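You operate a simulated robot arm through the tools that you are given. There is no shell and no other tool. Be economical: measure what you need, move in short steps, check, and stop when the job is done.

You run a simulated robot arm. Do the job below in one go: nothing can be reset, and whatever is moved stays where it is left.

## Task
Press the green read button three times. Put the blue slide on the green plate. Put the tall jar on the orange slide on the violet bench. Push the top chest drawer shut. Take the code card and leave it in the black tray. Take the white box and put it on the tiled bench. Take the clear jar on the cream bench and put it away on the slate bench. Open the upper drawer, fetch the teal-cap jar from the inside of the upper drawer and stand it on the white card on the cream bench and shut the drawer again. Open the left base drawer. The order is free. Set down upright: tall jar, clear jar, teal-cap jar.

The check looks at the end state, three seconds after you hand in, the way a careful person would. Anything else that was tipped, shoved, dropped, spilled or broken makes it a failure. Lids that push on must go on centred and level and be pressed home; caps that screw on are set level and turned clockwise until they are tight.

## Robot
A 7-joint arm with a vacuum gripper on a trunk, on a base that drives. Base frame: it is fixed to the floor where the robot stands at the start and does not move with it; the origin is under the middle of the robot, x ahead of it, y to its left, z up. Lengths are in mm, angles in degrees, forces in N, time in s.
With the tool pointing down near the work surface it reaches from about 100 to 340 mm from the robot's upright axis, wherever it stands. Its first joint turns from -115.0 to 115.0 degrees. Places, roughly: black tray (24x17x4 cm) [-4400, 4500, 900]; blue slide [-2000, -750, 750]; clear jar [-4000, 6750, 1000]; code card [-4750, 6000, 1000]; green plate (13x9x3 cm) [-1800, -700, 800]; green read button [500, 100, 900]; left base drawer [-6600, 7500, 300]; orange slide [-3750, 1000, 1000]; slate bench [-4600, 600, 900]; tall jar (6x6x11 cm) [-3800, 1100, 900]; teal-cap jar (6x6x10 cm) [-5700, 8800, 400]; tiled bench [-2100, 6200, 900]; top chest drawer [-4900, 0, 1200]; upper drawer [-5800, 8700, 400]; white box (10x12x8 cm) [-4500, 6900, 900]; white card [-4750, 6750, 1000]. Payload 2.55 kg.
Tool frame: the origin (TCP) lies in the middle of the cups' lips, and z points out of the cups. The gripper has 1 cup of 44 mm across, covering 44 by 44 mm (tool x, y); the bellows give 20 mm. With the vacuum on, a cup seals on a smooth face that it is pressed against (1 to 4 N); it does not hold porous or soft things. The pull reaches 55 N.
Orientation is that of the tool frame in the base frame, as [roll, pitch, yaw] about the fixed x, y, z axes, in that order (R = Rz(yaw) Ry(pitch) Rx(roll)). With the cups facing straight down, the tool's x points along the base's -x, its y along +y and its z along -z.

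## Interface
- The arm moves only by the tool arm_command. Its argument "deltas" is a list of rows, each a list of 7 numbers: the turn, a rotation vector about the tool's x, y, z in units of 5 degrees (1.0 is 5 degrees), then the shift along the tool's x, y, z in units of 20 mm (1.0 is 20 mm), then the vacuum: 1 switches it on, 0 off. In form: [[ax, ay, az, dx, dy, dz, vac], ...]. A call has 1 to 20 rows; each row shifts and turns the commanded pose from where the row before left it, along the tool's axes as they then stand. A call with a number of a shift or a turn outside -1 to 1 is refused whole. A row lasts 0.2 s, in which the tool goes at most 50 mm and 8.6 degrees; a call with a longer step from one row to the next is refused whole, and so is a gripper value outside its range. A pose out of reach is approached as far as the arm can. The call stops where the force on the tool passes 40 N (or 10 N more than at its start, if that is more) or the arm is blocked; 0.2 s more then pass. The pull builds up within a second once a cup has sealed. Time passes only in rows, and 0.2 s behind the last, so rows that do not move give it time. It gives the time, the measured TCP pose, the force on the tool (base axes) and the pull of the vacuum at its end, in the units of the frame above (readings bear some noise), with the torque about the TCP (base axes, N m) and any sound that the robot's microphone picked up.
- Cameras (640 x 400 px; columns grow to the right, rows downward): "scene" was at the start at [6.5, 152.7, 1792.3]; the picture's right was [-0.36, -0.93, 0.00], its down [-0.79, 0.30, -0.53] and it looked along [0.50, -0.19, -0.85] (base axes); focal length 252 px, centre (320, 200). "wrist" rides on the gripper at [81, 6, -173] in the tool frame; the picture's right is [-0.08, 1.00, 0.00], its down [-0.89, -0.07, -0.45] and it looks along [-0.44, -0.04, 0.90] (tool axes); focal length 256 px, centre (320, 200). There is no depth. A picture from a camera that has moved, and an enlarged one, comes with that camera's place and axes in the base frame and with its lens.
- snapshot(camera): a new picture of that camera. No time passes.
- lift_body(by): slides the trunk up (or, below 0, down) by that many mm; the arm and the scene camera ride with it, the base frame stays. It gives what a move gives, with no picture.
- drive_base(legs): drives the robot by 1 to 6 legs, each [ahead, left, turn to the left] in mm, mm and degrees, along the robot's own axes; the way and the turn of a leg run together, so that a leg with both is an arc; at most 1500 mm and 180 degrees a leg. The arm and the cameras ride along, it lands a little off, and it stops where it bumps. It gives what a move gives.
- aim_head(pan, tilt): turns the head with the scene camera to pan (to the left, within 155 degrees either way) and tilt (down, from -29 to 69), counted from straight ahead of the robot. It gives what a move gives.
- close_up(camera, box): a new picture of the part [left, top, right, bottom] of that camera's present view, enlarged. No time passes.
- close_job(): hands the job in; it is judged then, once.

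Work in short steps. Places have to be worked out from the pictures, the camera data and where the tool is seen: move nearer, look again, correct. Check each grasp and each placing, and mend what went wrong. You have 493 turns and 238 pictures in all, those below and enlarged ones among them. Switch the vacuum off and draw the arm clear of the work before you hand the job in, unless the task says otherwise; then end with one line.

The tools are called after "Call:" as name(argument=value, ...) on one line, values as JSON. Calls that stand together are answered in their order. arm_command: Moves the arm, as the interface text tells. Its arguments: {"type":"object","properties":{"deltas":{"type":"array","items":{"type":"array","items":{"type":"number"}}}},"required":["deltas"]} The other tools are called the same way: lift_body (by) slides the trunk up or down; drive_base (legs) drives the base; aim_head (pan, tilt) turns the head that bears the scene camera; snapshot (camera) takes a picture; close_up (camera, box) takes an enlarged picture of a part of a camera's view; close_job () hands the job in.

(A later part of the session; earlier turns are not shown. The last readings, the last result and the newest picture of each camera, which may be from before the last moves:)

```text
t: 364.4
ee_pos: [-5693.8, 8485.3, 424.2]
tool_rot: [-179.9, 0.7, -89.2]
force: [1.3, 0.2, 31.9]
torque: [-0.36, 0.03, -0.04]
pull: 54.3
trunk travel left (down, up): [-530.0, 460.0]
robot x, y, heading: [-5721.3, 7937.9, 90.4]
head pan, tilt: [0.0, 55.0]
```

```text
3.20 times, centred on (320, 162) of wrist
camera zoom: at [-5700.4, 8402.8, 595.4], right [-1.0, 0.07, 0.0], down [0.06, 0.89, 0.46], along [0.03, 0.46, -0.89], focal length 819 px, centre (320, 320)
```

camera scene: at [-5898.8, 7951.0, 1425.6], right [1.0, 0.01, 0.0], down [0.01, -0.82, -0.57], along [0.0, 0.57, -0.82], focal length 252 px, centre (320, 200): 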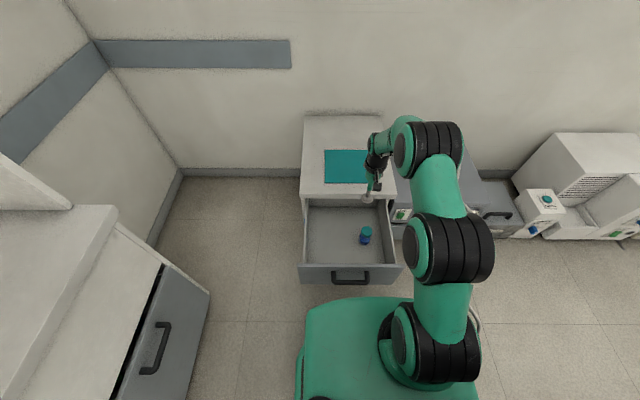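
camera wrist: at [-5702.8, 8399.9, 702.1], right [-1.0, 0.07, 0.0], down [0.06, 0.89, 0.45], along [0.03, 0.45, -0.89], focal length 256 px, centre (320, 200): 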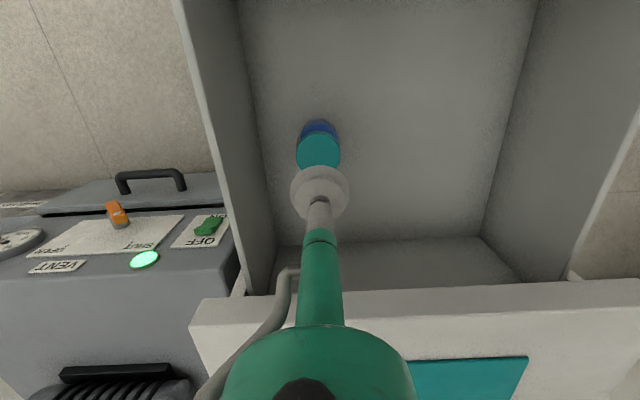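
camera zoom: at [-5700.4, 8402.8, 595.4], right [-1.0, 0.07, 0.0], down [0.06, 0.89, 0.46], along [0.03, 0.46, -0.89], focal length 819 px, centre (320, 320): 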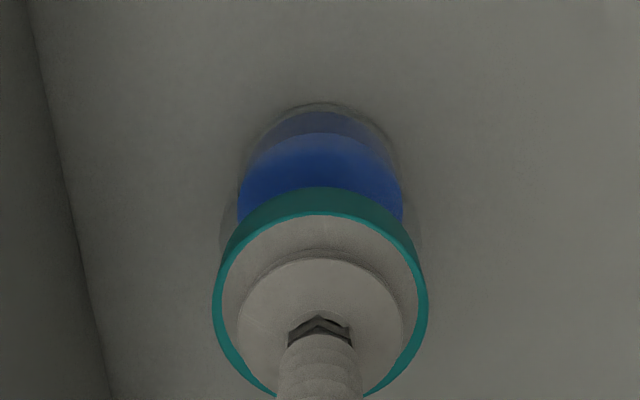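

Sealed and centred. Lift the jar straight up out of the drawer.

Call:
arm_command(deltas=[[0, 0, 0, 0, 0, -0.3, 1], [0, 0, 0, 0, 0, -0.7, 1], [0, 0, 0, 0, 0, -1, 1], [0, 0, 0, 0, 0, -1, 1], [0, 0, 0, 0, 0, -1, 1], [0, 0, 0, 0, 0, -1, 1], [0, 0, 0, 0, 0, -1, 1], [0, 0, 0, 0, 0, -1, 1], [0, 0, 0, 0, 0, -1, 1], [0, 0, 0, 0, 0, -1, 1], [0, 0, 0, 0, 0, -1, 1], [0, 0, 0, 0, 0, -1, 1]])

Call:
close_up(camera="scene", box=[290, 130, 450, 290])

```text
t: 367.0
ee_pos: [-5694.8, 8481.0, 641.9]
tool_rot: [-179.9, 0.3, -89.3]
force: [0.7, 0.1, -1.9]
torque: [-0.01, -0.04, -0.01]
pull: 54.4
trunk travel left (down, up): [-530.0, 460.0]
robot x, y, heading: [-5722.7, 7936.2, 90.6]
head pan, tilt: [0.0, 55.0]
```

```text
2.50 times, centred on (370, 210) of scene
camera zoom: at [-5898.9, 7950.0, 1425.6], right [1.0, 0.01, 0.0], down [0.01, -0.82, -0.57], along [0.0, 0.57, -0.82], focal length 630 px, centre (195, 175)
```

zoom: 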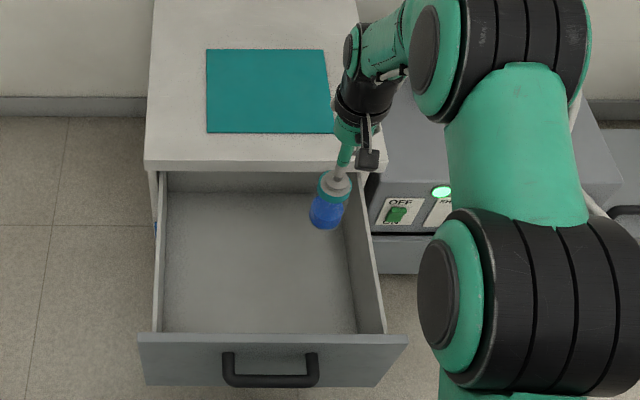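

Jar is out. Raise the trunk, retract, and drive to the west end of the cream bench.

Call:
lift_body(by=390)

Call:
arm_command(deltas=[[0, 0, 0, 1, 0, -1, 1], [0, 0, 0, 1, 0, -1, 1], [0, 0, 0, 1, 0, -1, 1], [0, 0, 0, 1, 0, 0, 1], [0, 0, 0, 1, 0, 0, 1], [0, 0, 0, 1, 0, 0, 1], [0, 0, 0, 1, 0, 0, 1], [0, 0, 0, 1, 0, 0, 1]])

Call:
drive_base(legs=[[-700, 0, 0], [0, 0, -90], [0, -480, 0]])

Call:
aim_head(pan=0, tilt=45)

Call:
snapshot(camera="scene")

```text
t: 370.8
ee_pos: [-5694.2, 8480.9, 1031.9]
tool_rot: [-179.9, 0.3, -89.3]
force: [1.0, -0.1, -0.9]
torque: [-0.04, 0.04, -0.02]
pull: 55.5
trunk travel left (down, up): [-920.0, 70.0]
robot x, y, heading: [-5726.0, 7938.3, 90.6]
head pan, tilt: [0.0, 55.0]
```

```text
t: 372.6
ee_pos: [-5694.3, 8321.5, 1091.2]
tool_rot: [-179.9, 0.4, -89.3]
force: [-0.3, 0.1, -0.1]
torque: [0.02, 0.03, 0.01]
pull: 54.8
trunk travel left (down, up): [-920.0, 70.0]
robot x, y, heading: [-5724.5, 7938.8, 90.7]
head pan, tilt: [0.0, 55.0]
```

```text
t: 382.8
ee_pos: [-5348.5, 6715.4, 1089.5]
tool_rot: [-179.9, 0.4, 178.4]
force: [0.1, -0.4, -1.0]
torque: [0.0, 0.03, 0.01]
pull: 55.5
trunk travel left (down, up): [-920.0, 70.0]
robot x, y, heading: [-5727.3, 6760.1, -1.8]
head pan, tilt: [0.0, 55.0]
```

```text
t: 383.5
ee_pos: [-5349.0, 6714.9, 1090.3]
tool_rot: [-179.9, 0.4, 178.3]
force: [0.5, -0.7, -1.1]
torque: [-0.01, 0.01, 0.0]
pull: 54.8
trunk travel left (down, up): [-920.0, 70.0]
robot x, y, heading: [-5730.3, 6758.2, -1.9]
head pan, tilt: [0.0, 45.0]
```

```text
132 pictures are left
camera scene: at [-5702.3, 6936.4, 1829.0], right [-0.03, -1.0, 0.0], down [-0.71, 0.02, -0.71], along [0.71, -0.02, -0.71], focal length 252 px, centre (320, 200)
```

scene: 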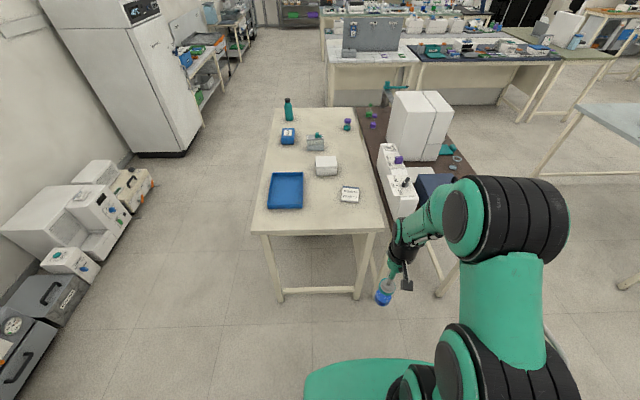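

Card at about (-4728,6745). Straighten and drive 430 mm ahead.

Call:
drive_base(legs=[[0, 0, 1.9], [430, 0, 0]])

Call:
arm_command(deltas=[[0, 0, 0, -1, 0.2, 0, 1], [0, 0, 0, -1, 0.2, 0, 1], [0, 0, 0, -1, 0.2, 0, 1], [0, 0, 0, -1, 0.2, 0, 1], [0, 0, 0, -1, 0.2, 0, 1]])

Call:
snapshot(camera="wrist")

Call:
snapshot(camera="scene")

```text
t: 386.5
ee_pos: [-4915.9, 6722.8, 1089.8]
tool_rot: [-179.9, 0.3, 179.9]
force: [0.6, -0.5, -2.1]
torque: [0.0, 0.03, 0.01]
pull: 54.8
trunk travel left (down, up): [-920.0, 70.0]
robot x, y, heading: [-5301.5, 6757.9, -0.3]
head pan, tilt: [0.0, 45.0]
```

```text
t: 387.7
ee_pos: [-4815.2, 6744.7, 1089.7]
tool_rot: [-179.9, 0.3, 180.0]
force: [-1.1, 0.5, -1.5]
torque: [-0.01, 0.01, -0.02]
pull: 54.8
trunk travel left (down, up): [-920.0, 70.0]
robot x, y, heading: [-5299.2, 6757.0, -0.1]
head pan, tilt: [0.0, 45.0]
```

```text
131 pictures are left
camera wrist: at [-4895.4, 6751.8, 1262.1], right [0.08, 1.0, 0.0], down [0.89, -0.07, 0.45], along [0.45, -0.04, -0.89], focal length 256 px, centre (320, 200)
```

wrist: 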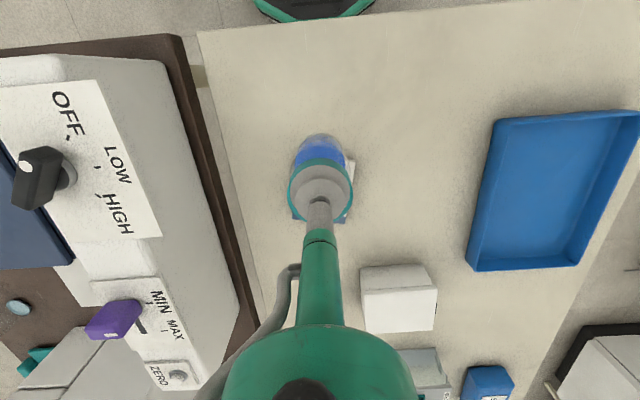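

```text
130 pictures are left
camera scene: at [-5273.8, 6935.6, 1829.0], right [-0.01, -1.0, 0.0], down [-0.71, 0.0, -0.71], along [0.71, 0.0, -0.71], focal length 252 px, centre (320, 200)
```

scene: 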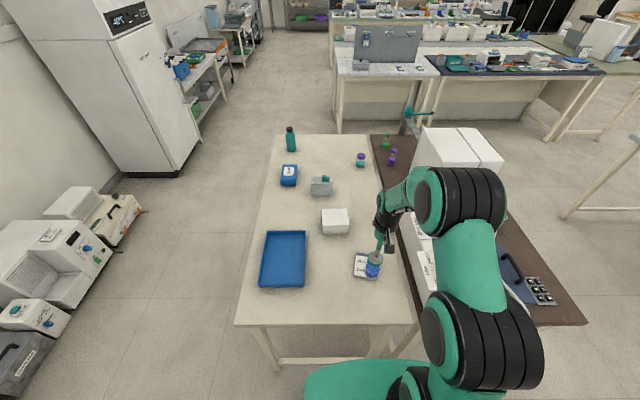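

Call:
close_up(camera="scene", box=[310, 220, 430, 295])

Call:
close_up(camera="wrist", box=[240, 100, 400, 240])

```text
5.33 times, centred on (370, 258) of scene
camera zoom: at [-5273.8, 6935.6, 1829.0], right [-0.01, -1.0, 0.0], down [-0.71, 0.0, -0.71], along [0.71, 0.0, -0.71], focal length 1345 px, centre (53, -107)
```

zoom: 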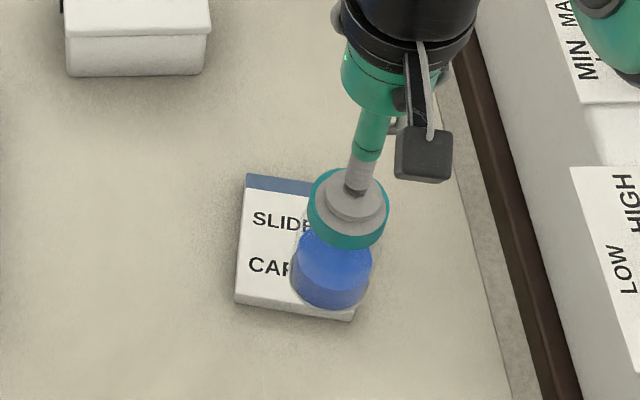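

```text
2.86 times, centred on (320, 170) of wrist
camera zoom: at [-4895.4, 6751.8, 1262.1], right [0.08, 1.0, 0.0], down [0.89, -0.07, 0.45], along [0.45, -0.04, -0.89], focal length 731 px, centre (320, 286)
```

zoom: 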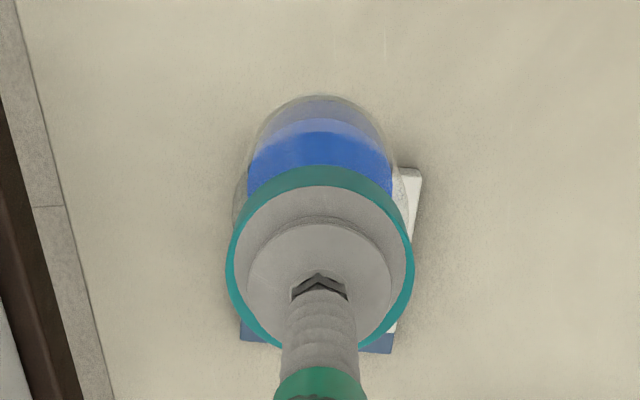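

Card centre ≈ (-4735,6743). Move 80 mm ahead and lower most of the way.

Call:
arm_command(deltas=[[0, 0, 0, -1, 0, 0, 1], [0, 0, 0, -1, 0, 0, 1], [0, 0, 0, -1, 0, 0, 1], [0, 0, 0, -1, 0, 0.5, 1], [0, 0, 0, 0, 0, 0.7, 1]])

Call:
close_up(camera="scene", box=[310, 220, 430, 295])

Call:
close_up(camera="wrist", box=[220, 60, 420, 210])

```text
t: 388.9
ee_pos: [-4737.8, 6743.4, 1066.6]
tool_rot: [-180.0, 0.3, 180.0]
force: [-0.6, 0.2, -0.8]
torque: [0.02, -0.02, -0.02]
pull: 55.1
trunk travel left (down, up): [-920.0, 70.0]
robot x, y, heading: [-5302.8, 6759.8, -0.4]
head pan, tilt: [0.0, 45.0]
```

```text
5.33 times, centred on (370, 258) of scene
camera zoom: at [-5275.3, 6935.5, 1829.1], right [-0.01, -1.0, 0.0], down [-0.71, 0.0, -0.71], along [0.71, 0.0, -0.71], focal length 1345 px, centre (53, -107)
```

zoom: 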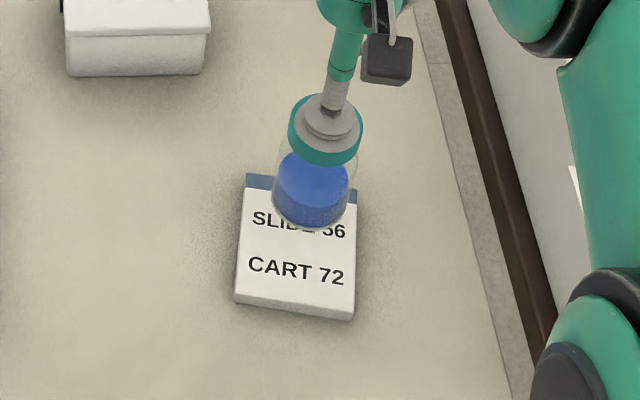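

```text
2.67 times, centred on (320, 135) of wrist
camera zoom: at [-4818.7, 6751.2, 1238.0], right [0.08, 1.0, 0.0], down [0.89, -0.07, 0.45], along [0.45, -0.04, -0.89], focal length 683 px, centre (320, 373)
```

zoom: 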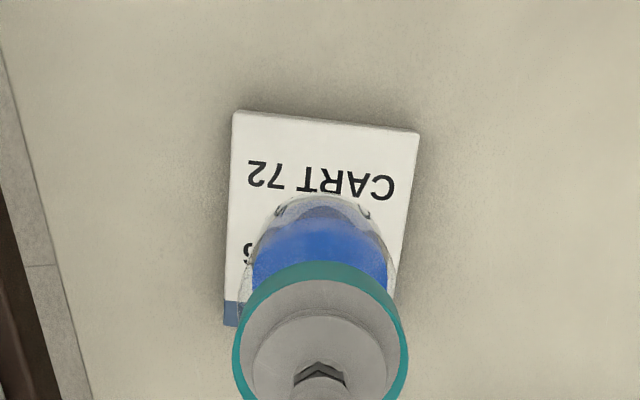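

Well aligned. Lower to contact.

Call:
arm_command(deltas=[[0, 0, 0, -0.15, 0, 0.7, 1], [0, 0, 0, 0, 0, 0.7, 1], [0, 0, 0, 0, 0, 0.7, 1]])

Call:
arm_command(deltas=[[0, 0, 0, 0, 0, 0.25, 1], [0, 0, 0, 0, 0, 0.2, 1], [0, 0, 0, 0, 0, 0, 1]])

Call:
arm_command(deltas=[[0, 0, 0, 0, 0, 0.2, 1], [0, 0, 0, 0, 0, 0, 1]])

Call:
arm_command(deltas=[[0, 0, 0, 0, 0, 0.2, 1], [0, 0, 0, 0, 0, 0, 1]])

Call:
close_up(camera="scene", box=[310, 220, 430, 295])

```text
t: 389.7
ee_pos: [-4735.1, 6740.9, 1024.0]
tool_rot: [-179.8, 0.3, 180.0]
force: [0.8, 0.4, -1.0]
torque: [0.01, 0.04, -0.02]
pull: 54.8
trunk travel left (down, up): [-920.0, 70.0]
robot x, y, heading: [-5299.2, 6759.3, -0.4]
head pan, tilt: [0.0, 45.0]
```

```text
t: 390.5
ee_pos: [-4734.4, 6742.0, 1016.4]
tool_rot: [-179.9, 0.3, 179.9]
force: [0.1, -0.7, -1.0]
torque: [0.04, 0.0, -0.02]
pull: 54.7
trunk travel left (down, up): [-920.0, 70.0]
robot x, y, heading: [-5297.4, 6759.5, -0.5]
head pan, tilt: [0.0, 45.0]
```

```text
t: 391.1
ee_pos: [-4733.4, 6743.4, 1012.0]
tool_rot: [-179.9, 0.3, 179.8]
force: [0.1, 1.1, -1.1]
torque: [0.0, 0.0, -0.01]
pull: 54.8
trunk travel left (down, up): [-920.0, 70.0]
robot x, y, heading: [-5295.4, 6758.5, -0.4]
head pan, tilt: [0.0, 45.0]
```

```text
t: 391.7
ee_pos: [-4734.0, 6743.4, 1008.0]
tool_rot: [-179.9, 0.3, 179.9]
force: [0.3, 0.5, -1.5]
torque: [0.02, 0.04, 0.01]
pull: 55.2
trunk travel left (down, up): [-920.0, 70.0]
robot x, y, heading: [-5299.6, 6757.9, -0.2]
head pan, tilt: [0.0, 45.0]
```

```text
5.33 times, centred on (370, 258) of scene
camera zoom: at [-5274.9, 6935.4, 1829.1], right [-0.01, -1.0, 0.0], down [-0.71, 0.0, -0.71], along [0.71, 0.0, -0.71], focal length 1345 px, centre (53, -107)
```

zoom: 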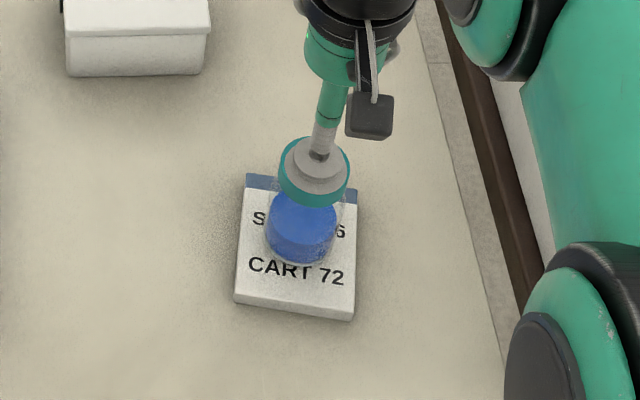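

Call:
arm_command(deltas=[[0, 0, 0, 0, 0, 0.2, 1], [0, 0, 0, 0, 0, 0, 1]])

Call:
arm_command(deltas=[[0, 0, 0, 0, 0, 0.2, 1], [0, 0, 0, 0, 0, 0, 1]])

Call:
arm_command(deltas=[[0, 0, 0, 0, 0, 0.2, 1], [0, 0, 0, 0, 0, 0, 1]])

Call:
arm_command(deltas=[[0, 0, 0, 0, 0, 0.15, 1], [0, 0, 0, 0, 0, 0, 1]])

```text
t: 392.3
ee_pos: [-4733.8, 6741.9, 1003.9]
tool_rot: [-179.9, 0.3, 179.9]
force: [0.0, 0.2, -1.9]
torque: [0.0, -0.01, 0.01]
pull: 54.7
trunk travel left (down, up): [-920.0, 70.0]
robot x, y, heading: [-5302.6, 6759.6, -0.2]
head pan, tilt: [0.0, 45.0]
```

```text
t: 392.9
ee_pos: [-4732.0, 6742.1, 1000.6]
tool_rot: [-179.9, 0.4, 179.8]
force: [-1.2, 0.7, -1.1]
torque: [0.0, 0.02, 0.01]
pull: 55.0
trunk travel left (down, up): [-920.0, 70.0]
robot x, y, heading: [-5294.9, 6755.8, -0.5]
head pan, tilt: [0.0, 45.0]
```

```text
t: 393.5
ee_pos: [-4731.6, 6742.5, 996.5]
tool_rot: [-179.9, 0.2, 179.9]
force: [0.8, 0.6, -0.9]
torque: [-0.01, 0.01, -0.01]
pull: 54.6
trunk travel left (down, up): [-920.0, 70.0]
robot x, y, heading: [-5303.2, 6755.9, -0.5]
head pan, tilt: [0.0, 45.0]
```

```text
t: 394.1
ee_pos: [-4733.0, 6742.6, 995.6]
tool_rot: [-179.9, 0.4, 179.9]
force: [-2.2, -0.7, 9.3]
torque: [0.0, 0.19, -0.01]
pull: 55.0
trunk travel left (down, up): [-920.0, 70.0]
robot x, y, heading: [-5298.7, 6756.7, -0.3]
head pan, tilt: [0.0, 45.0]
```

Contact. Release and lift off.

Call:
arm_command(deltas=[[0, 0, 0, 0, 0, 0, 0], [0, 0, 0, 0, 0, 0, 0], [0, 0, 0, 0, 0, -0.2, 0], [0, 0, 0, 0, 0, -0.3, 0], [0, 0, 0, 0, 0, -0.5, 0], [0, 0, 0, 0, 0, -1, 0], [0, 0, 0, 0, 0, -1, 0], [0, 0, 0, 0, 0, -1, 0], [0, 0, 0, 0, 0, -1, 0], [0, 0, 0, 0, 0, -1, 0]])

Call:
close_up(camera="scene", box=[310, 220, 430, 295])

```text
t: 396.3
ee_pos: [-4731.9, 6741.3, 1113.2]
tool_rot: [-179.9, 0.4, 180.0]
force: [-0.4, 0.0, 0.1]
torque: [-0.03, -0.03, 0.05]
pull: 0.0
trunk travel left (down, up): [-920.0, 70.0]
robot x, y, heading: [-5299.6, 6760.2, -0.3]
head pan, tilt: [0.0, 45.0]
```

```text
5.33 times, centred on (370, 258) of scene
camera zoom: at [-5274.9, 6935.4, 1829.0], right [-0.01, -1.0, 0.0], down [-0.71, 0.0, -0.71], along [0.71, 0.0, -0.71], focal length 1345 px, centre (53, -107)
```

zoom: 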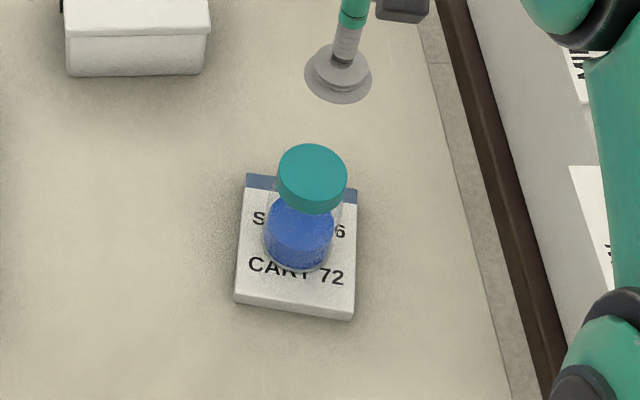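

The jar stands on the white card. Now back to shut the upper drawer.

Call:
arm_command(deltas=[[0, 0, 0, 1, 0, 0, 0], [0, 0, 0, 1, 0, 0, 0], [0, 0, 0, 1, 0, 0, 0], [0, 0, 0, 1, 0, 0, 0], [0, 0, 0, 1, 0, 0, 0], [0, 0, 0, 1, 0, 0, 0], [0, 0, 0, 1, 0, 0, 0]])

Call:
drive_base(legs=[[-430, 0, 0], [0, 480, 0], [0, 0, 90], [300, 60, 0]])

Call:
lift_body(by=-400)

Call:
lift_body(by=-280)

Call:
aim_head(pan=0, tilt=50)

Call:
snapshot(camera="scene")

```text
t: 397.9
ee_pos: [-4874.4, 6742.0, 1112.7]
tool_rot: [-179.9, 0.3, 179.9]
force: [-0.6, -0.1, 0.2]
torque: [0.01, -0.05, -0.02]
pull: 0.1
trunk travel left (down, up): [-920.0, 70.0]
robot x, y, heading: [-5296.9, 6757.2, -0.2]
head pan, tilt: [0.0, 45.0]
```

```text
t: 408.5
ee_pos: [-5780.6, 7957.4, 1112.8]
tool_rot: [-179.9, 0.3, -90.0]
force: [-0.4, 0.3, 0.2]
torque: [-0.02, 0.01, -0.01]
pull: 0.1
trunk travel left (down, up): [-920.0, 70.0]
robot x, y, heading: [-5797.4, 7530.6, 89.7]
head pan, tilt: [0.0, 45.0]
```

```text
t: 412.3
ee_pos: [-5781.9, 7958.7, 713.8]
tool_rot: [-179.9, 0.3, -89.9]
force: [-0.3, 0.5, 0.4]
torque: [-0.01, -0.02, 0.0]
pull: 0.0
trunk travel left (down, up): [-520.0, 470.0]
robot x, y, heading: [-5796.4, 7532.2, 89.7]
head pan, tilt: [0.0, 45.0]
```

```text
t: 415.1
ee_pos: [-5781.7, 7957.6, 432.2]
tool_rot: [-179.9, 0.3, -90.1]
force: [0.3, -0.5, 0.3]
torque: [-0.04, 0.01, -0.02]
pull: 0.1
trunk travel left (down, up): [-240.0, 750.0]
robot x, y, heading: [-5796.0, 7531.3, 89.8]
head pan, tilt: [0.0, 45.0]
```

```text
t: 415.8
ee_pos: [-5782.1, 7957.2, 434.5]
tool_rot: [-179.9, 0.3, -90.0]
force: [0.1, -0.9, -0.8]
torque: [-0.01, -0.01, 0.03]
pull: 0.0
trunk travel left (down, up): [-240.0, 750.0]
robot x, y, heading: [-5793.8, 7534.3, 89.6]
head pan, tilt: [0.0, 50.0]
```

```text
123 pictures are left
camera scene: at [-5971.2, 7551.5, 1142.2], right [1.0, 0.0, 0.0], down [0.0, -0.77, -0.64], along [0.0, 0.64, -0.77], focal length 252 px, centre (320, 200)
```

scene: 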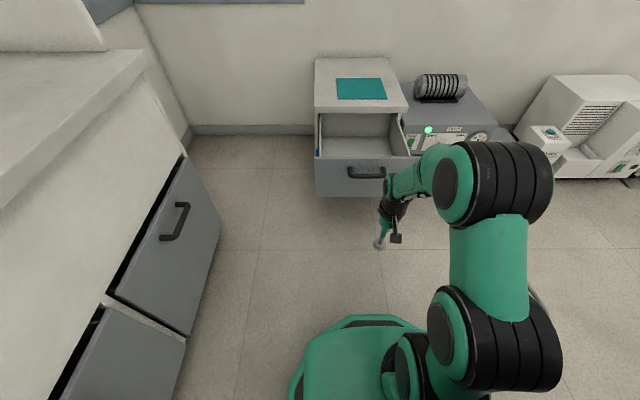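

Extend and lower the tool, then tilt it to horizontal, still short of the drawer.

Call:
arm_command(deltas=[[0, 0, 0, -1, 0, 0.8, 0], [0, 0, 0, -1, 0, 0.8, 0], [0, 0, 0, -1, 0, 0.8, 0], [0, 0, 0, -1, 0, 0.8, 0], [0, 0, 0, -1, 0, 0.8, 0], [0, 0, 0, -1, 0, 0, 0], [0, -1, 0, 0, 0, 0, 0], [0, -1, 0, 0, 0, 0, 0], [0, -1, 0, 0, 0, 0, 0], [0, -1, 0, 0, 0, 0, 0], [0, -1, 0, 0, 0, 0, 0], [0, -1, 0, 0, 0, 0, 0], [0, -1, 0, 0, 0, 0, 0], [0, -1, 0, 0, 0, 0, 0], [0, -1, 0, 0, 0, 0, 0], [0, -1, 0, 0, 0, 0, 0]])

Call:
arm_command(deltas=[[0, -1, 0, 0, 0, 0, 0], [0, -1, 0, 0, 0, 0, 0], [0, -1, 0, 0, 0, 0, 0], [0, -1, 0, 0, 0, 0, 0], [0, -1, 0, 0, 0, 0, 0], [0, -1, 0, 0, 0, 0, 0]])

Call:
snapshot(camera="wrist")

```text
t: 419.2
ee_pos: [-5782.1, 8079.5, 352.4]
tool_rot: [-179.9, 50.4, -89.9]
force: [0.5, 0.0, 0.2]
torque: [0.0, -0.02, -0.03]
pull: 0.0
out of reach, approached as far as the arm can: row 13
trunk travel left (down, up): [-240.0, 750.0]
robot x, y, heading: [-5797.8, 7534.9, 89.7]
head pan, tilt: [0.0, 50.0]
```

```text
t: 420.6
ee_pos: [-5781.6, 8079.2, 355.9]
tool_rot: [-179.4, 80.5, -89.4]
force: [0.0, -0.3, 0.2]
torque: [0.01, -0.03, 0.02]
pull: 0.1
trunk travel left (down, up): [-240.0, 750.0]
robot x, y, heading: [-5796.5, 7534.9, 89.6]
head pan, tilt: [0.0, 50.0]
```

```text
122 pictures are left
camera wrist: at [-5787.1, 7897.0, 304.1], right [-1.0, 0.01, 0.08], down [0.07, -0.29, 0.95], along [0.03, 0.96, 0.29], focal length 256 px, centre (320, 200)
```

wrist: 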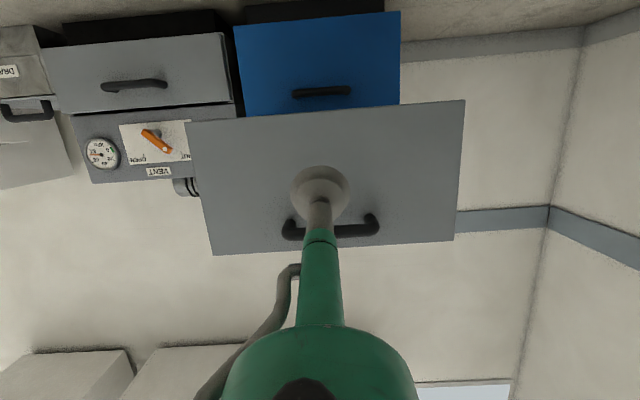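

Drive forward to the drawer front and push it in, leaving the last bit for the arm.

Call:
drive_base(legs=[[200, 0, 0]])

Call:
drive_base(legs=[[150, 0, 0]])

Call:
drive_base(legs=[[130, 0, 0]])

Call:
snapshot(camera="scene")

```text
t: 422.2
ee_pos: [-5774.4, 8284.1, 353.4]
tool_rot: [-179.6, 80.3, -89.9]
force: [0.4, 0.1, 0.6]
torque: [0.02, -0.02, 0.01]
pull: 0.0
trunk travel left (down, up): [-240.0, 750.0]
robot x, y, heading: [-5794.5, 7734.3, 89.2]
head pan, tilt: [0.0, 50.0]
```

```text
t: 423.6
ee_pos: [-5773.6, 8432.6, 353.7]
tool_rot: [-179.5, 80.3, -89.8]
force: [-0.3, -0.5, 0.1]
torque: [-0.03, 0.0, 0.04]
pull: 0.0
trunk travel left (down, up): [-240.0, 750.0]
robot x, y, heading: [-5789.4, 7886.0, 89.3]
head pan, tilt: [0.0, 50.0]
```

```text
t: 424.8
ee_pos: [-5771.2, 8561.9, 354.5]
tool_rot: [-179.5, 80.4, -90.0]
force: [0.0, 0.2, 0.0]
torque: [-0.03, -0.02, 0.01]
pull: 0.1
trunk travel left (down, up): [-240.0, 750.0]
robot x, y, heading: [-5790.0, 8015.3, 89.1]
head pan, tilt: [0.0, 50.0]
```

```text
121 pictures are left
camera scene: at [-5965.9, 8035.5, 1142.2], right [1.0, -0.01, 0.0], down [-0.01, -0.77, -0.64], along [0.01, 0.64, -0.77], focal length 252 px, centre (320, 200)
```

scene: 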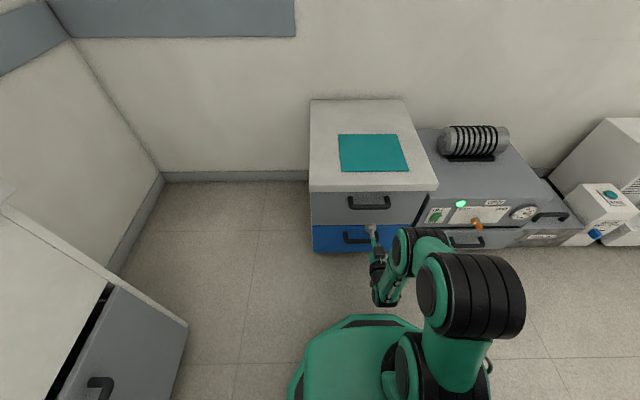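

Nearly shut; push the rest with the arm until the stop.

Call:
arm_command(deltas=[[0, 0, 0, -0.12, 0, 0.8, 0], [0, 0, 0, -0.12, 0, 0.8, 0], [0, 0, 0, -0.1, 0, 0.6, 0]])

Call:
arm_command(deltas=[[0, 0, 0, -0.05, 0, 0.3, 0], [0, 0, 0, -0.05, 0, 0.3, 0]])

Call:
arm_command(deltas=[[0, 0, 0, -0.05, 0, 0.3, 0], [0, 0, 0, 0, 0, 0, 0]])

```text
t: 425.6
ee_pos: [-5770.1, 8606.4, 353.3]
tool_rot: [-179.5, 80.3, -90.2]
force: [-0.3, 0.7, 0.6]
torque: [0.02, 0.0, 0.0]
pull: 0.0
trunk travel left (down, up): [-240.0, 750.0]
robot x, y, heading: [-5789.6, 8013.5, 89.4]
head pan, tilt: [0.0, 50.0]
```

```text
t: 426.2
ee_pos: [-5770.5, 8618.1, 352.9]
tool_rot: [-179.4, 80.4, -90.2]
force: [-0.3, -1.2, -0.2]
torque: [0.0, -0.01, 0.02]
pull: 0.1
trunk travel left (down, up): [-240.0, 750.0]
robot x, y, heading: [-5792.6, 8013.4, 89.2]
head pan, tilt: [0.0, 50.0]
```

```text
t: 426.8
ee_pos: [-5770.7, 8623.4, 352.9]
tool_rot: [-179.5, 80.5, -90.2]
force: [-0.4, -3.1, -1.3]
torque: [0.04, -0.01, 0.03]
pull: 0.0
trunk travel left (down, up): [-240.0, 750.0]
robot x, y, heading: [-5788.5, 8013.4, 89.2]
head pan, tilt: [0.0, 50.0]
```

Call:
arm_command(deltas=[[0, 0, 0, -0.05, 0, 0.3, 0], [0, 0, 0, -0.05, 0, 0.3, 0], [0, 0, 0, 0, 0, 0, 0]])

Call:
arm_command(deltas=[[0, 0, 0, 0, 0, 0.25, 0], [0, 0, 0, 0, 0, 0, 0]])

Call:
close_up(camera="scene", box=[290, 80, 460, 270])

```text
t: 427.6
ee_pos: [-5770.7, 8635.9, 353.2]
tool_rot: [-179.6, 80.1, -90.2]
force: [2.4, -17.4, 1.8]
torque: [0.08, -0.1, 0.07]
pull: 0.0
trunk travel left (down, up): [-240.0, 750.0]
robot x, y, heading: [-5790.0, 8014.5, 89.2]
head pan, tilt: [0.0, 50.0]
```

```text
t: 428.0
ee_pos: [-5769.2, 8635.4, 350.7]
tool_rot: [-179.9, 79.9, -90.4]
force: [-0.1, -8.4, 2.5]
torque: [0.01, 0.02, 0.05]
pull: 0.0
trunk travel left (down, up): [-240.0, 750.0]
robot x, y, heading: [-5792.3, 8014.5, 89.1]
head pan, tilt: [0.0, 50.0]
stopped in row 1: the force on the tool passed its limit at 46 N (the readings are from after the stop); the commanded pose is now the measured one
```

```text
2.11 times, centred on (375, 175) of scene
camera zoom: at [-5965.9, 8034.3, 1142.1], right [1.0, -0.01, 0.0], down [-0.01, -0.77, -0.64], along [0.01, 0.64, -0.77], focal length 531 px, centre (204, 253)
```

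zoom: 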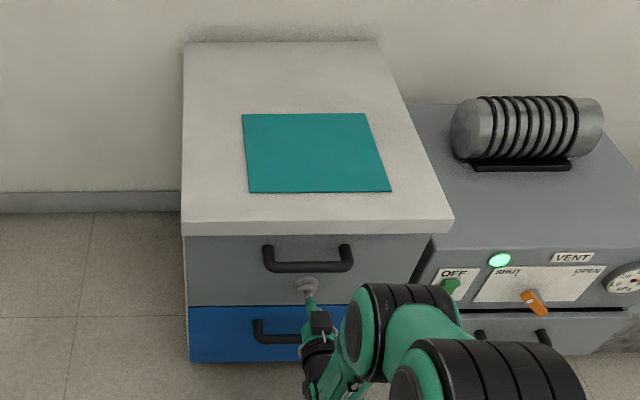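

Drawer is shut flush. Back away and turn west to look at the base drawers.

Call:
drive_base(legs=[[-500, 0, 0], [0, -350, 0], [0, 0, 90]])

Call:
snapshot(camera="scene")

Call:
snapshot(camera="wrist")

```text
t: 436.7
ee_pos: [-6072.2, 7538.6, 351.1]
tool_rot: [-179.7, 80.1, -3.3]
force: [0.2, -0.7, 0.0]
torque: [0.05, 0.01, 0.03]
pull: 0.1
trunk travel left (down, up): [-240.0, 750.0]
robot x, y, heading: [-5451.5, 7485.4, 176.1]
head pan, tilt: [0.0, 50.0]
```

```text
119 pictures are left
camera scene: at [-5479.6, 7309.7, 1142.1], right [0.07, 1.0, 0.0], down [0.76, -0.05, -0.64], along [-0.64, 0.04, -0.77], focal length 252 px, centre (320, 200)
```

scene: 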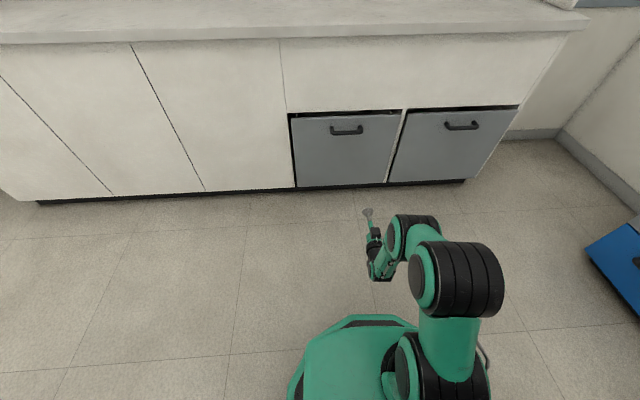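

```text
118 pictures are left
camera wrist: at [-5888.5, 7521.8, 301.9], right [-0.08, -0.99, 0.08], down [0.29, 0.05, 0.96], along [-0.95, 0.1, 0.28], focal length 256 px, centre (320, 200)
```

wrist: 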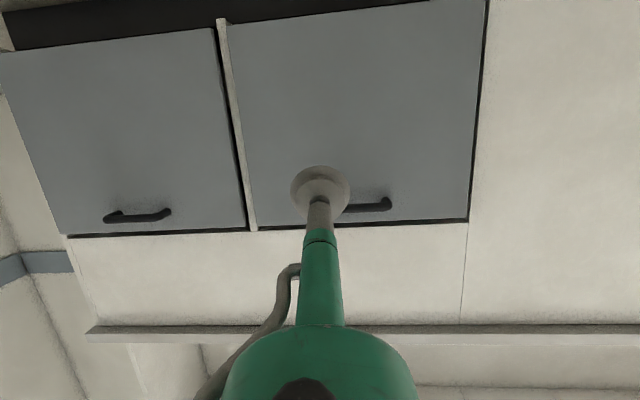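

The left base drawer (y≈7230–7765, z≈50–515, front x≈-6485) has its handle near the top. Straighten, drive near, and seal the cup below the handle.

Call:
drive_base(legs=[[0, 0, 3.9], [330, 0, 0]])

Call:
snapshot(camera="wrist")

```text
t: 439.3
ee_pos: [-6403.7, 7502.0, 351.3]
tool_rot: [-179.7, 80.1, 0.2]
force: [-0.1, -0.6, 0.0]
torque: [-0.02, 0.0, 0.03]
pull: 0.0
trunk travel left (down, up): [-240.0, 750.0]
robot x, y, heading: [-5780.4, 7486.4, 179.5]
head pan, tilt: [0.0, 50.0]
```

```text
117 pictures are left
camera wrist: at [-6218.6, 7496.6, 301.9], right [-0.02, -1.0, 0.08], down [0.28, 0.07, 0.96], along [-0.96, 0.04, 0.28], focal length 256 px, centre (320, 200)
```

wrist: 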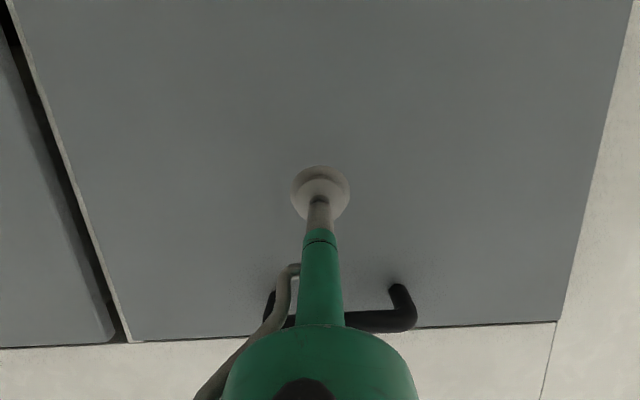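

Call:
drive_base(legs=[[30, 0, 0]])

Call:
arm_command(deltas=[[0, 0, 0, -0.1, 0, 0.4, 1], [0, 0, 0, -0.1, 0, 0.4, 1], [0, 0, 0, 0, 0, 0, 1]])

Call:
arm_command(deltas=[[0, 0, 0, -0.07, 0, 0.4, 1], [0, 0, 0, 0, 0, 0, 1]])

Call:
arm_command(deltas=[[0, 0, 0, -0.07, 0, 0.4, 1], [0, 0, 0, 0, 0, 0, 1]])

Call:
arm_command(deltas=[[0, 0, 0, -0.07, 0, 0.3, 1], [0, 0, 0, 0, 0, 0, 1]])

```text
t: 440.1
ee_pos: [-6433.3, 7502.6, 351.4]
tool_rot: [-179.6, 79.9, 0.2]
force: [-0.1, -0.2, -1.1]
torque: [0.0, 0.0, 0.0]
pull: 0.0
trunk travel left (down, up): [-240.0, 750.0]
robot x, y, heading: [-5809.9, 7486.1, 179.7]
head pan, tilt: [0.0, 50.0]
```

```text
t: 440.9
ee_pos: [-6450.6, 7501.8, 352.2]
tool_rot: [-179.7, 80.2, 0.1]
force: [0.5, -0.4, 0.1]
torque: [-0.02, 0.0, 0.01]
pull: 0.1
trunk travel left (down, up): [-240.0, 750.0]
robot x, y, heading: [-5809.3, 7485.8, 179.7]
head pan, tilt: [0.0, 50.0]
```

```text
t: 441.6
ee_pos: [-6456.2, 7502.4, 349.1]
tool_rot: [-179.7, 79.5, 0.0]
force: [6.4, 4.0, -11.5]
torque: [0.12, 0.69, 0.21]
pull: 54.5
trunk travel left (down, up): [-240.0, 750.0]
robot x, y, heading: [-5815.0, 7486.2, 179.7]
head pan, tilt: [0.0, 50.0]
```

```text
t: 442.1
ee_pos: [-6462.0, 7503.2, 347.7]
tool_rot: [-179.9, 79.4, -0.1]
force: [32.9, 4.5, -1.3]
torque: [0.21, 0.92, 0.2]
pull: 54.8
trunk travel left (down, up): [-240.0, 750.0]
robot x, y, heading: [-5812.0, 7484.8, 179.6]
head pan, tilt: [0.0, 50.0]
```

```text
t: 442.8
ee_pos: [-6468.8, 7502.0, 346.3]
tool_rot: [-179.9, 79.2, -0.2]
force: [32.5, 3.9, -6.5]
torque: [0.12, 1.06, 0.19]
pull: 54.4
trunk travel left (down, up): [-240.0, 750.0]
robot x, y, heading: [-5809.5, 7486.2, 179.3]
head pan, tilt: [0.0, 50.0]
```

Sealed. Pull back, first with the arm, then with the base.

Call:
arm_command(deltas=[[0, 0, 0, 0.05, 0, -0.4, 1], [0, 0, 0, 0.07, 0, -0.4, 1], [0, 0, 0, 0.07, 0, -0.4, 1], [0, 0, 0, 0.07, 0, -0.4, 1], [0, 0, 0, 0.07, 0, -0.4, 1]])

Call:
drive_base(legs=[[-100, 0, 0]])

Call:
snapshot(camera="scene")

```text
t: 443.9
ee_pos: [-6431.9, 7501.8, 349.8]
tool_rot: [-179.8, 79.5, 0.0]
force: [1.2, 0.2, -19.9]
torque: [-0.23, 0.65, 0.0]
pull: 55.2
trunk travel left (down, up): [-240.0, 750.0]
robot x, y, heading: [-5810.1, 7485.1, 179.5]
head pan, tilt: [0.0, 50.0]
```

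```text
t: 445.1
ee_pos: [-6332.9, 7501.7, 349.6]
tool_rot: [-179.7, 79.5, 0.0]
force: [1.4, 6.0, -18.5]
torque: [0.25, 0.6, 0.15]
pull: 55.1
trunk travel left (down, up): [-240.0, 750.0]
robot x, y, heading: [-5712.2, 7486.7, 179.3]
head pan, tilt: [0.0, 50.0]
```

```text
116 pictures are left
camera scene: at [-5728.6, 7310.0, 1142.1], right [0.01, 1.0, 0.0], down [0.77, -0.01, -0.64], along [-0.64, 0.0, -0.77], focal length 252 px, centre (320, 200)
```

scene: 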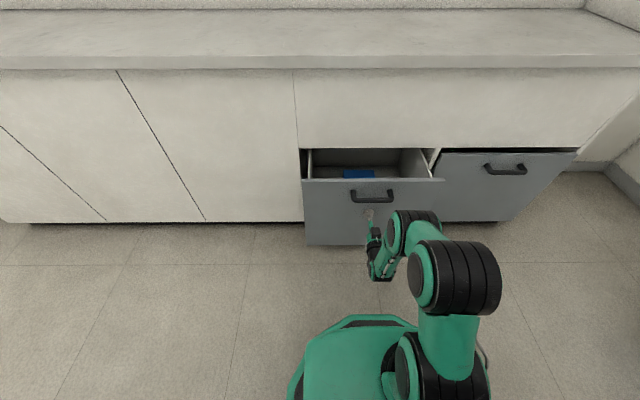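

The drawer opens. Pull further in steps.

Call:
drive_base(legs=[[-100, 0, 0]])

Call:
drive_base(legs=[[-80, 0, 0]])

Call:
drive_base(legs=[[-60, 0, 0]])

Call:
snapshot(camera="scene")

```text
t: 446.3
ee_pos: [-6227.7, 7501.2, 351.1]
tool_rot: [-179.8, 79.7, -0.1]
force: [0.1, 9.6, -7.4]
torque: [0.11, 0.46, 0.25]
pull: 55.1
trunk travel left (down, up): [-240.0, 750.0]
robot x, y, heading: [-5604.7, 7484.4, 179.8]
head pan, tilt: [0.0, 50.0]
```

```text
t: 447.3
ee_pos: [-6149.7, 7501.1, 356.6]
tool_rot: [-179.5, 80.4, 0.2]
force: [-13.7, 2.9, 12.8]
torque: [0.12, -0.16, 0.08]
pull: 54.4
trunk travel left (down, up): [-240.0, 750.0]
robot x, y, heading: [-5522.4, 7486.7, 179.7]
head pan, tilt: [0.0, 50.0]
```

```text
t: 448.1
ee_pos: [-6149.3, 7501.0, 371.4]
tool_rot: [-178.8, 82.7, 1.0]
force: [-1.1, 0.0, 3.0]
torque: [0.04, -0.23, 0.02]
pull: 55.2
trunk travel left (down, up): [-240.0, 750.0]
robot x, y, heading: [-5510.4, 7485.0, 179.7]
head pan, tilt: [0.0, 50.0]
stopped in leg 1: the force on the tool passed its limit at 48 N (the readings are from after the stop); the commanded pose is now the measured one
```

```text
115 pictures are left
camera scene: at [-5526.5, 7308.7, 1142.0], right [0.0, 1.0, 0.0], down [0.77, 0.0, -0.64], along [-0.64, 0.0, -0.77], focal length 252 px, centre (320, 200)
```

scene: 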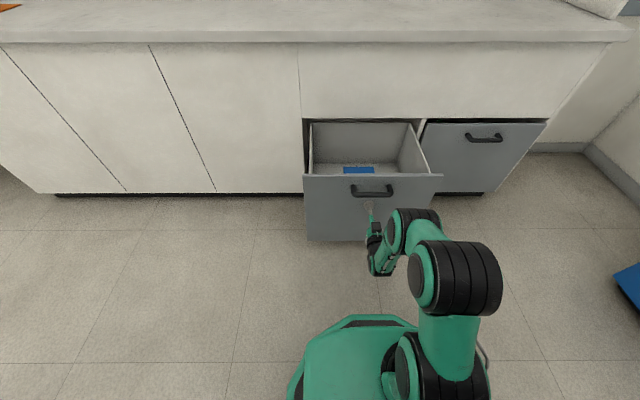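

Drawer at its stop, open ~310 mm. Release and back away.

Call:
arm_command(deltas=[[0, 0, 0, 0, 0, 0, 0], [0, 0, 0, 0, 0, 0, 0], [0, 0, 0, 0, 0, 0, 0], [0, 0, 0, 0, 0, -0.5, 0], [0, 0, 0, 0, 0, -0.8, 0]])

Call:
drive_base(legs=[[-150, 0, 0]])

Call:
lift_body(by=400)

Call:
lift_body(by=270)

Call:
arm_command(deltas=[[0, 1, 0, 0, 0, 0, 0], [0, 1, 0, 0, 0, 0, 0], [0, 1, 0, 0, 0, 0, 0], [0, 1, 0, 0, 0, 0, 0], [0, 1, 0, 0, 0, 0, 0], [0, 1, 0, 0, 0, 0, 0], [0, 1, 0, 0, 0, 0, 0], [0, 1, 0, 0, 0, 0, 0], [0, 1, 0, 0, 0, 0, 0], [0, 1, 0, 0, 0, 0, 0], [0, 1, 0, 0, 0, 0, 0], [0, 1, 0, 0, 0, 0, 0], [0, 1, 0, 0, 0, 0, 0], [0, 1, 0, 0, 0, 0, 0], [0, 1, 0, 0, 0, 0, 0], [0, 1, 0, 0, 0, 0, 0], [0, 0.5, 0, 0, 0, 0, 0]])

Call:
snapshot(camera="scene")

```text
t: 449.3
ee_pos: [-6119.6, 7499.5, 373.9]
tool_rot: [-178.8, 82.6, 1.0]
force: [0.0, 0.6, 0.0]
torque: [0.0, -0.03, 0.0]
pull: 0.1
trunk travel left (down, up): [-240.0, 750.0]
robot x, y, heading: [-5509.3, 7481.4, 180.0]
head pan, tilt: [0.0, 50.0]
```

```text
t: 450.7
ee_pos: [-5968.7, 7497.4, 374.4]
tool_rot: [-178.7, 82.6, 1.1]
force: [0.6, 0.0, 0.0]
torque: [0.01, 0.03, 0.03]
pull: 0.0
trunk travel left (down, up): [-240.0, 750.0]
robot x, y, heading: [-5359.7, 7486.7, 180.0]
head pan, tilt: [0.0, 50.0]
```

```text
t: 454.5
ee_pos: [-5969.4, 7497.8, 774.0]
tool_rot: [-178.7, 82.6, 1.0]
force: [-0.3, 0.4, 0.0]
torque: [0.0, 0.0, 0.01]
pull: 0.0
trunk travel left (down, up): [-640.0, 350.0]
robot x, y, heading: [-5357.9, 7485.6, 179.8]
head pan, tilt: [0.0, 50.0]
```

```text
t: 457.3
ee_pos: [-5968.4, 7497.6, 1044.3]
tool_rot: [-178.7, 82.5, 1.0]
force: [-0.6, 0.3, 0.5]
torque: [-0.03, -0.01, 0.01]
pull: 0.0
trunk travel left (down, up): [-910.0, 80.0]
robot x, y, heading: [-5358.9, 7484.7, 179.9]
head pan, tilt: [0.0, 50.0]
```

```text
t: 460.9
ee_pos: [-5971.2, 7500.8, 1047.2]
tool_rot: [-179.8, 0.0, -0.1]
force: [-0.9, -0.2, -0.1]
torque: [0.03, -0.02, 0.0]
pull: 0.1
out of reach, approached as far as the arm can: row 12
trunk travel left (down, up): [-910.0, 80.0]
robot x, y, heading: [-5363.9, 7483.6, 179.9]
head pan, tilt: [0.0, 50.0]
```

```text
114 pictures are left
camera scene: at [-5374.9, 7308.1, 1812.2], right [0.0, 1.0, 0.0], down [0.77, 0.0, -0.64], along [-0.64, 0.0, -0.77], focal length 252 px, centre (320, 200)
```

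scene: 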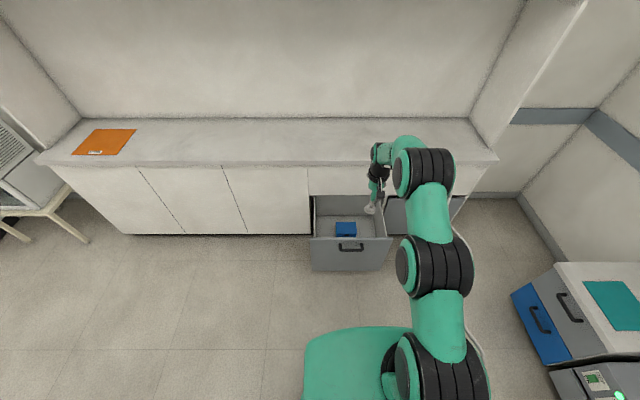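

Drawer stays open. Now the white box: retract, move to the north side of the cream bench, facing south.

Call:
arm_command(deltas=[[0, 0, 0, 1, 0, 0, 0], [0, 0, 0, 1, 0, -1, 0], [0, 0, 0, 1, 0, -1, 0], [0, 0, 0, 1, 0, -1, 0], [0, 0, 0, 1, 0, 0, 0], [0, 0, 0, 1, 0, 0, 0], [0, 0, 0, 1, 0, 0, 0], [0, 0, 0, 1, 0, 0, 0], [0, 0, 0, 1, 0, 0, 0], [0, 0, 0, 1, 0, 0, 0]])

Call:
drive_base(legs=[[0, 180, 0], [-860, 0, 0], [0, 0, 90]])

Call:
snapshot(camera="scene")

```text
t: 463.1
ee_pos: [-5771.8, 7498.5, 1105.9]
tool_rot: [-179.8, 0.1, -0.1]
force: [-0.3, 0.0, 0.1]
torque: [0.0, 0.04, -0.02]
pull: 0.0
trunk travel left (down, up): [-910.0, 80.0]
robot x, y, heading: [-5362.7, 7479.7, 180.1]
head pan, tilt: [0.0, 50.0]
```

```text
t: 466.2
ee_pos: [-5601.5, 7360.9, 1105.7]
tool_rot: [-180.0, 0.0, -3.5]
force: [-0.9, 0.8, 0.2]
torque: [-0.09, -0.06, -0.01]
pull: 0.0
trunk travel left (down, up): [-910.0, 80.0]
robot x, y, heading: [-5186.0, 7325.7, 176.4]
head pan, tilt: [0.0, 50.0]
stopped in leg 2: the robot was blocked; the commanded pose is now the measured one
```

```text
113 pictures are left
camera scene: at [-5216.5, 7149.3, 1812.6], right [0.06, 1.0, 0.0], down [0.77, -0.05, -0.64], along [-0.64, 0.04, -0.77], focal length 252 px, centre (320, 200)
```

scene: 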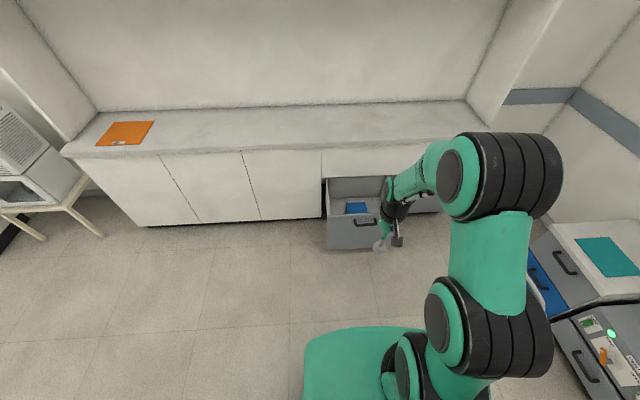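

I strafed the wrong way and bumped the bench's corner lightly. Move away and check that nothing on the bench was disturbed.

Call:
drive_base(legs=[[80, 0, 0], [0, -330, 3.6]])

Call:
aim_head(pan=140, tilt=35)

Call:
snapshot(camera="scene")

```text
t: 469.0
ee_pos: [-5676.2, 7663.8, 1105.1]
tool_rot: [-179.9, 0.0, 0.3]
force: [0.1, -0.3, 0.9]
torque: [-0.01, 0.01, 0.01]
pull: 0.1
trunk travel left (down, up): [-910.0, 80.0]
robot x, y, heading: [-5261.4, 7651.1, -179.8]
head pan, tilt: [0.0, 50.0]
```

```text
t: 471.2
ee_pos: [-5677.4, 7664.9, 1105.4]
tool_rot: [-179.9, 0.1, 0.2]
force: [0.0, -0.2, 0.3]
torque: [-0.02, 0.04, 0.0]
pull: 0.1
trunk travel left (down, up): [-910.0, 80.0]
robot x, y, heading: [-5258.2, 7650.3, -180.0]
head pan, tilt: [140.0, 35.0]
```

```text
112 pictures are left
camera scene: at [-5132.9, 7420.1, 1833.9], right [-0.64, -0.77, 0.0], down [-0.44, 0.37, -0.82], along [0.63, -0.53, -0.57], focal length 252 px, centre (320, 200)
```

scene: 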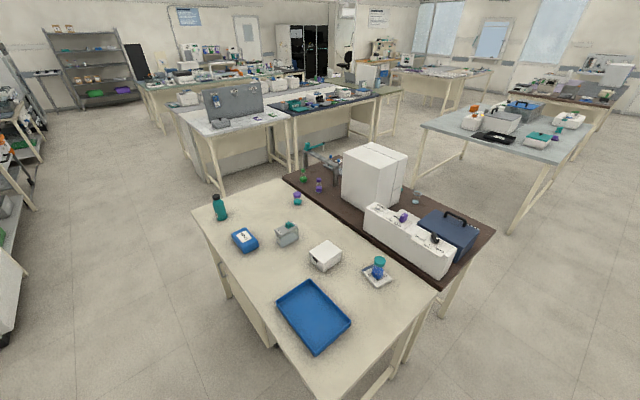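

Everything stands as before. Continue east along y≈7650 and face south.

Call:
drive_base(legs=[[-735, 0, 0], [0, 0, 90]])

Call:
aim_head(pan=-10, tilt=45)

Call:
snapshot(camera="scene")

Call:
snapshot(camera="wrist")

```text
t: 479.2
ee_pos: [-4518.9, 7240.5, 1106.1]
tool_rot: [-179.9, 0.0, 91.2]
force: [0.3, -0.4, 0.5]
torque: [0.0, 0.01, -0.01]
pull: 0.0
trunk travel left (down, up): [-910.0, 80.0]
robot x, y, heading: [-4510.5, 7656.2, -89.0]
head pan, tilt: [140.0, 35.0]
```

```text
t: 481.5
ee_pos: [-4518.7, 7240.8, 1105.7]
tool_rot: [-180.0, 0.1, 91.3]
force: [0.3, 0.3, -0.4]
torque: [-0.01, 0.02, -0.02]
pull: 0.2
trunk travel left (down, up): [-910.0, 80.0]
robot x, y, heading: [-4513.7, 7652.8, -88.8]
head pan, tilt: [-10.0, 45.0]
```

```text
111 pictures are left
camera scene: at [-4348.9, 7638.9, 1819.1], right [-0.99, 0.15, 0.0], down [0.11, 0.7, -0.71], along [-0.11, -0.7, -0.71], focal length 252 px, centre (320, 200)
```

scene: 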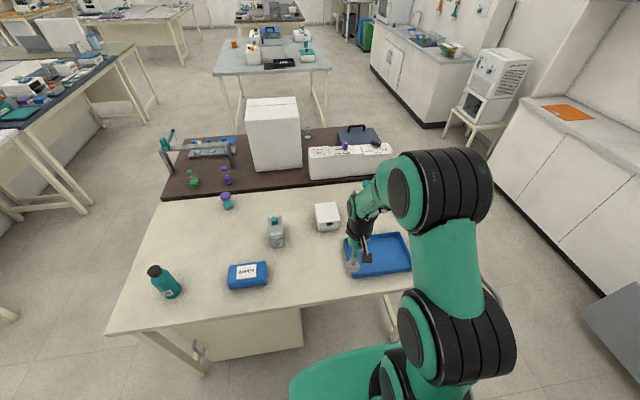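

```text
110 pictures are left
camera wrist: at [-4512.9, 7323.3, 1278.4], right [1.0, -0.06, 0.0], down [-0.05, -0.89, 0.45], along [-0.03, -0.45, -0.89], focal length 256 px, centre (320, 200)
```

wrist: 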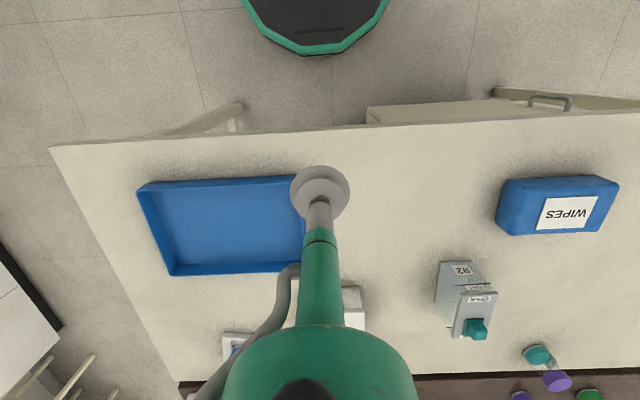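

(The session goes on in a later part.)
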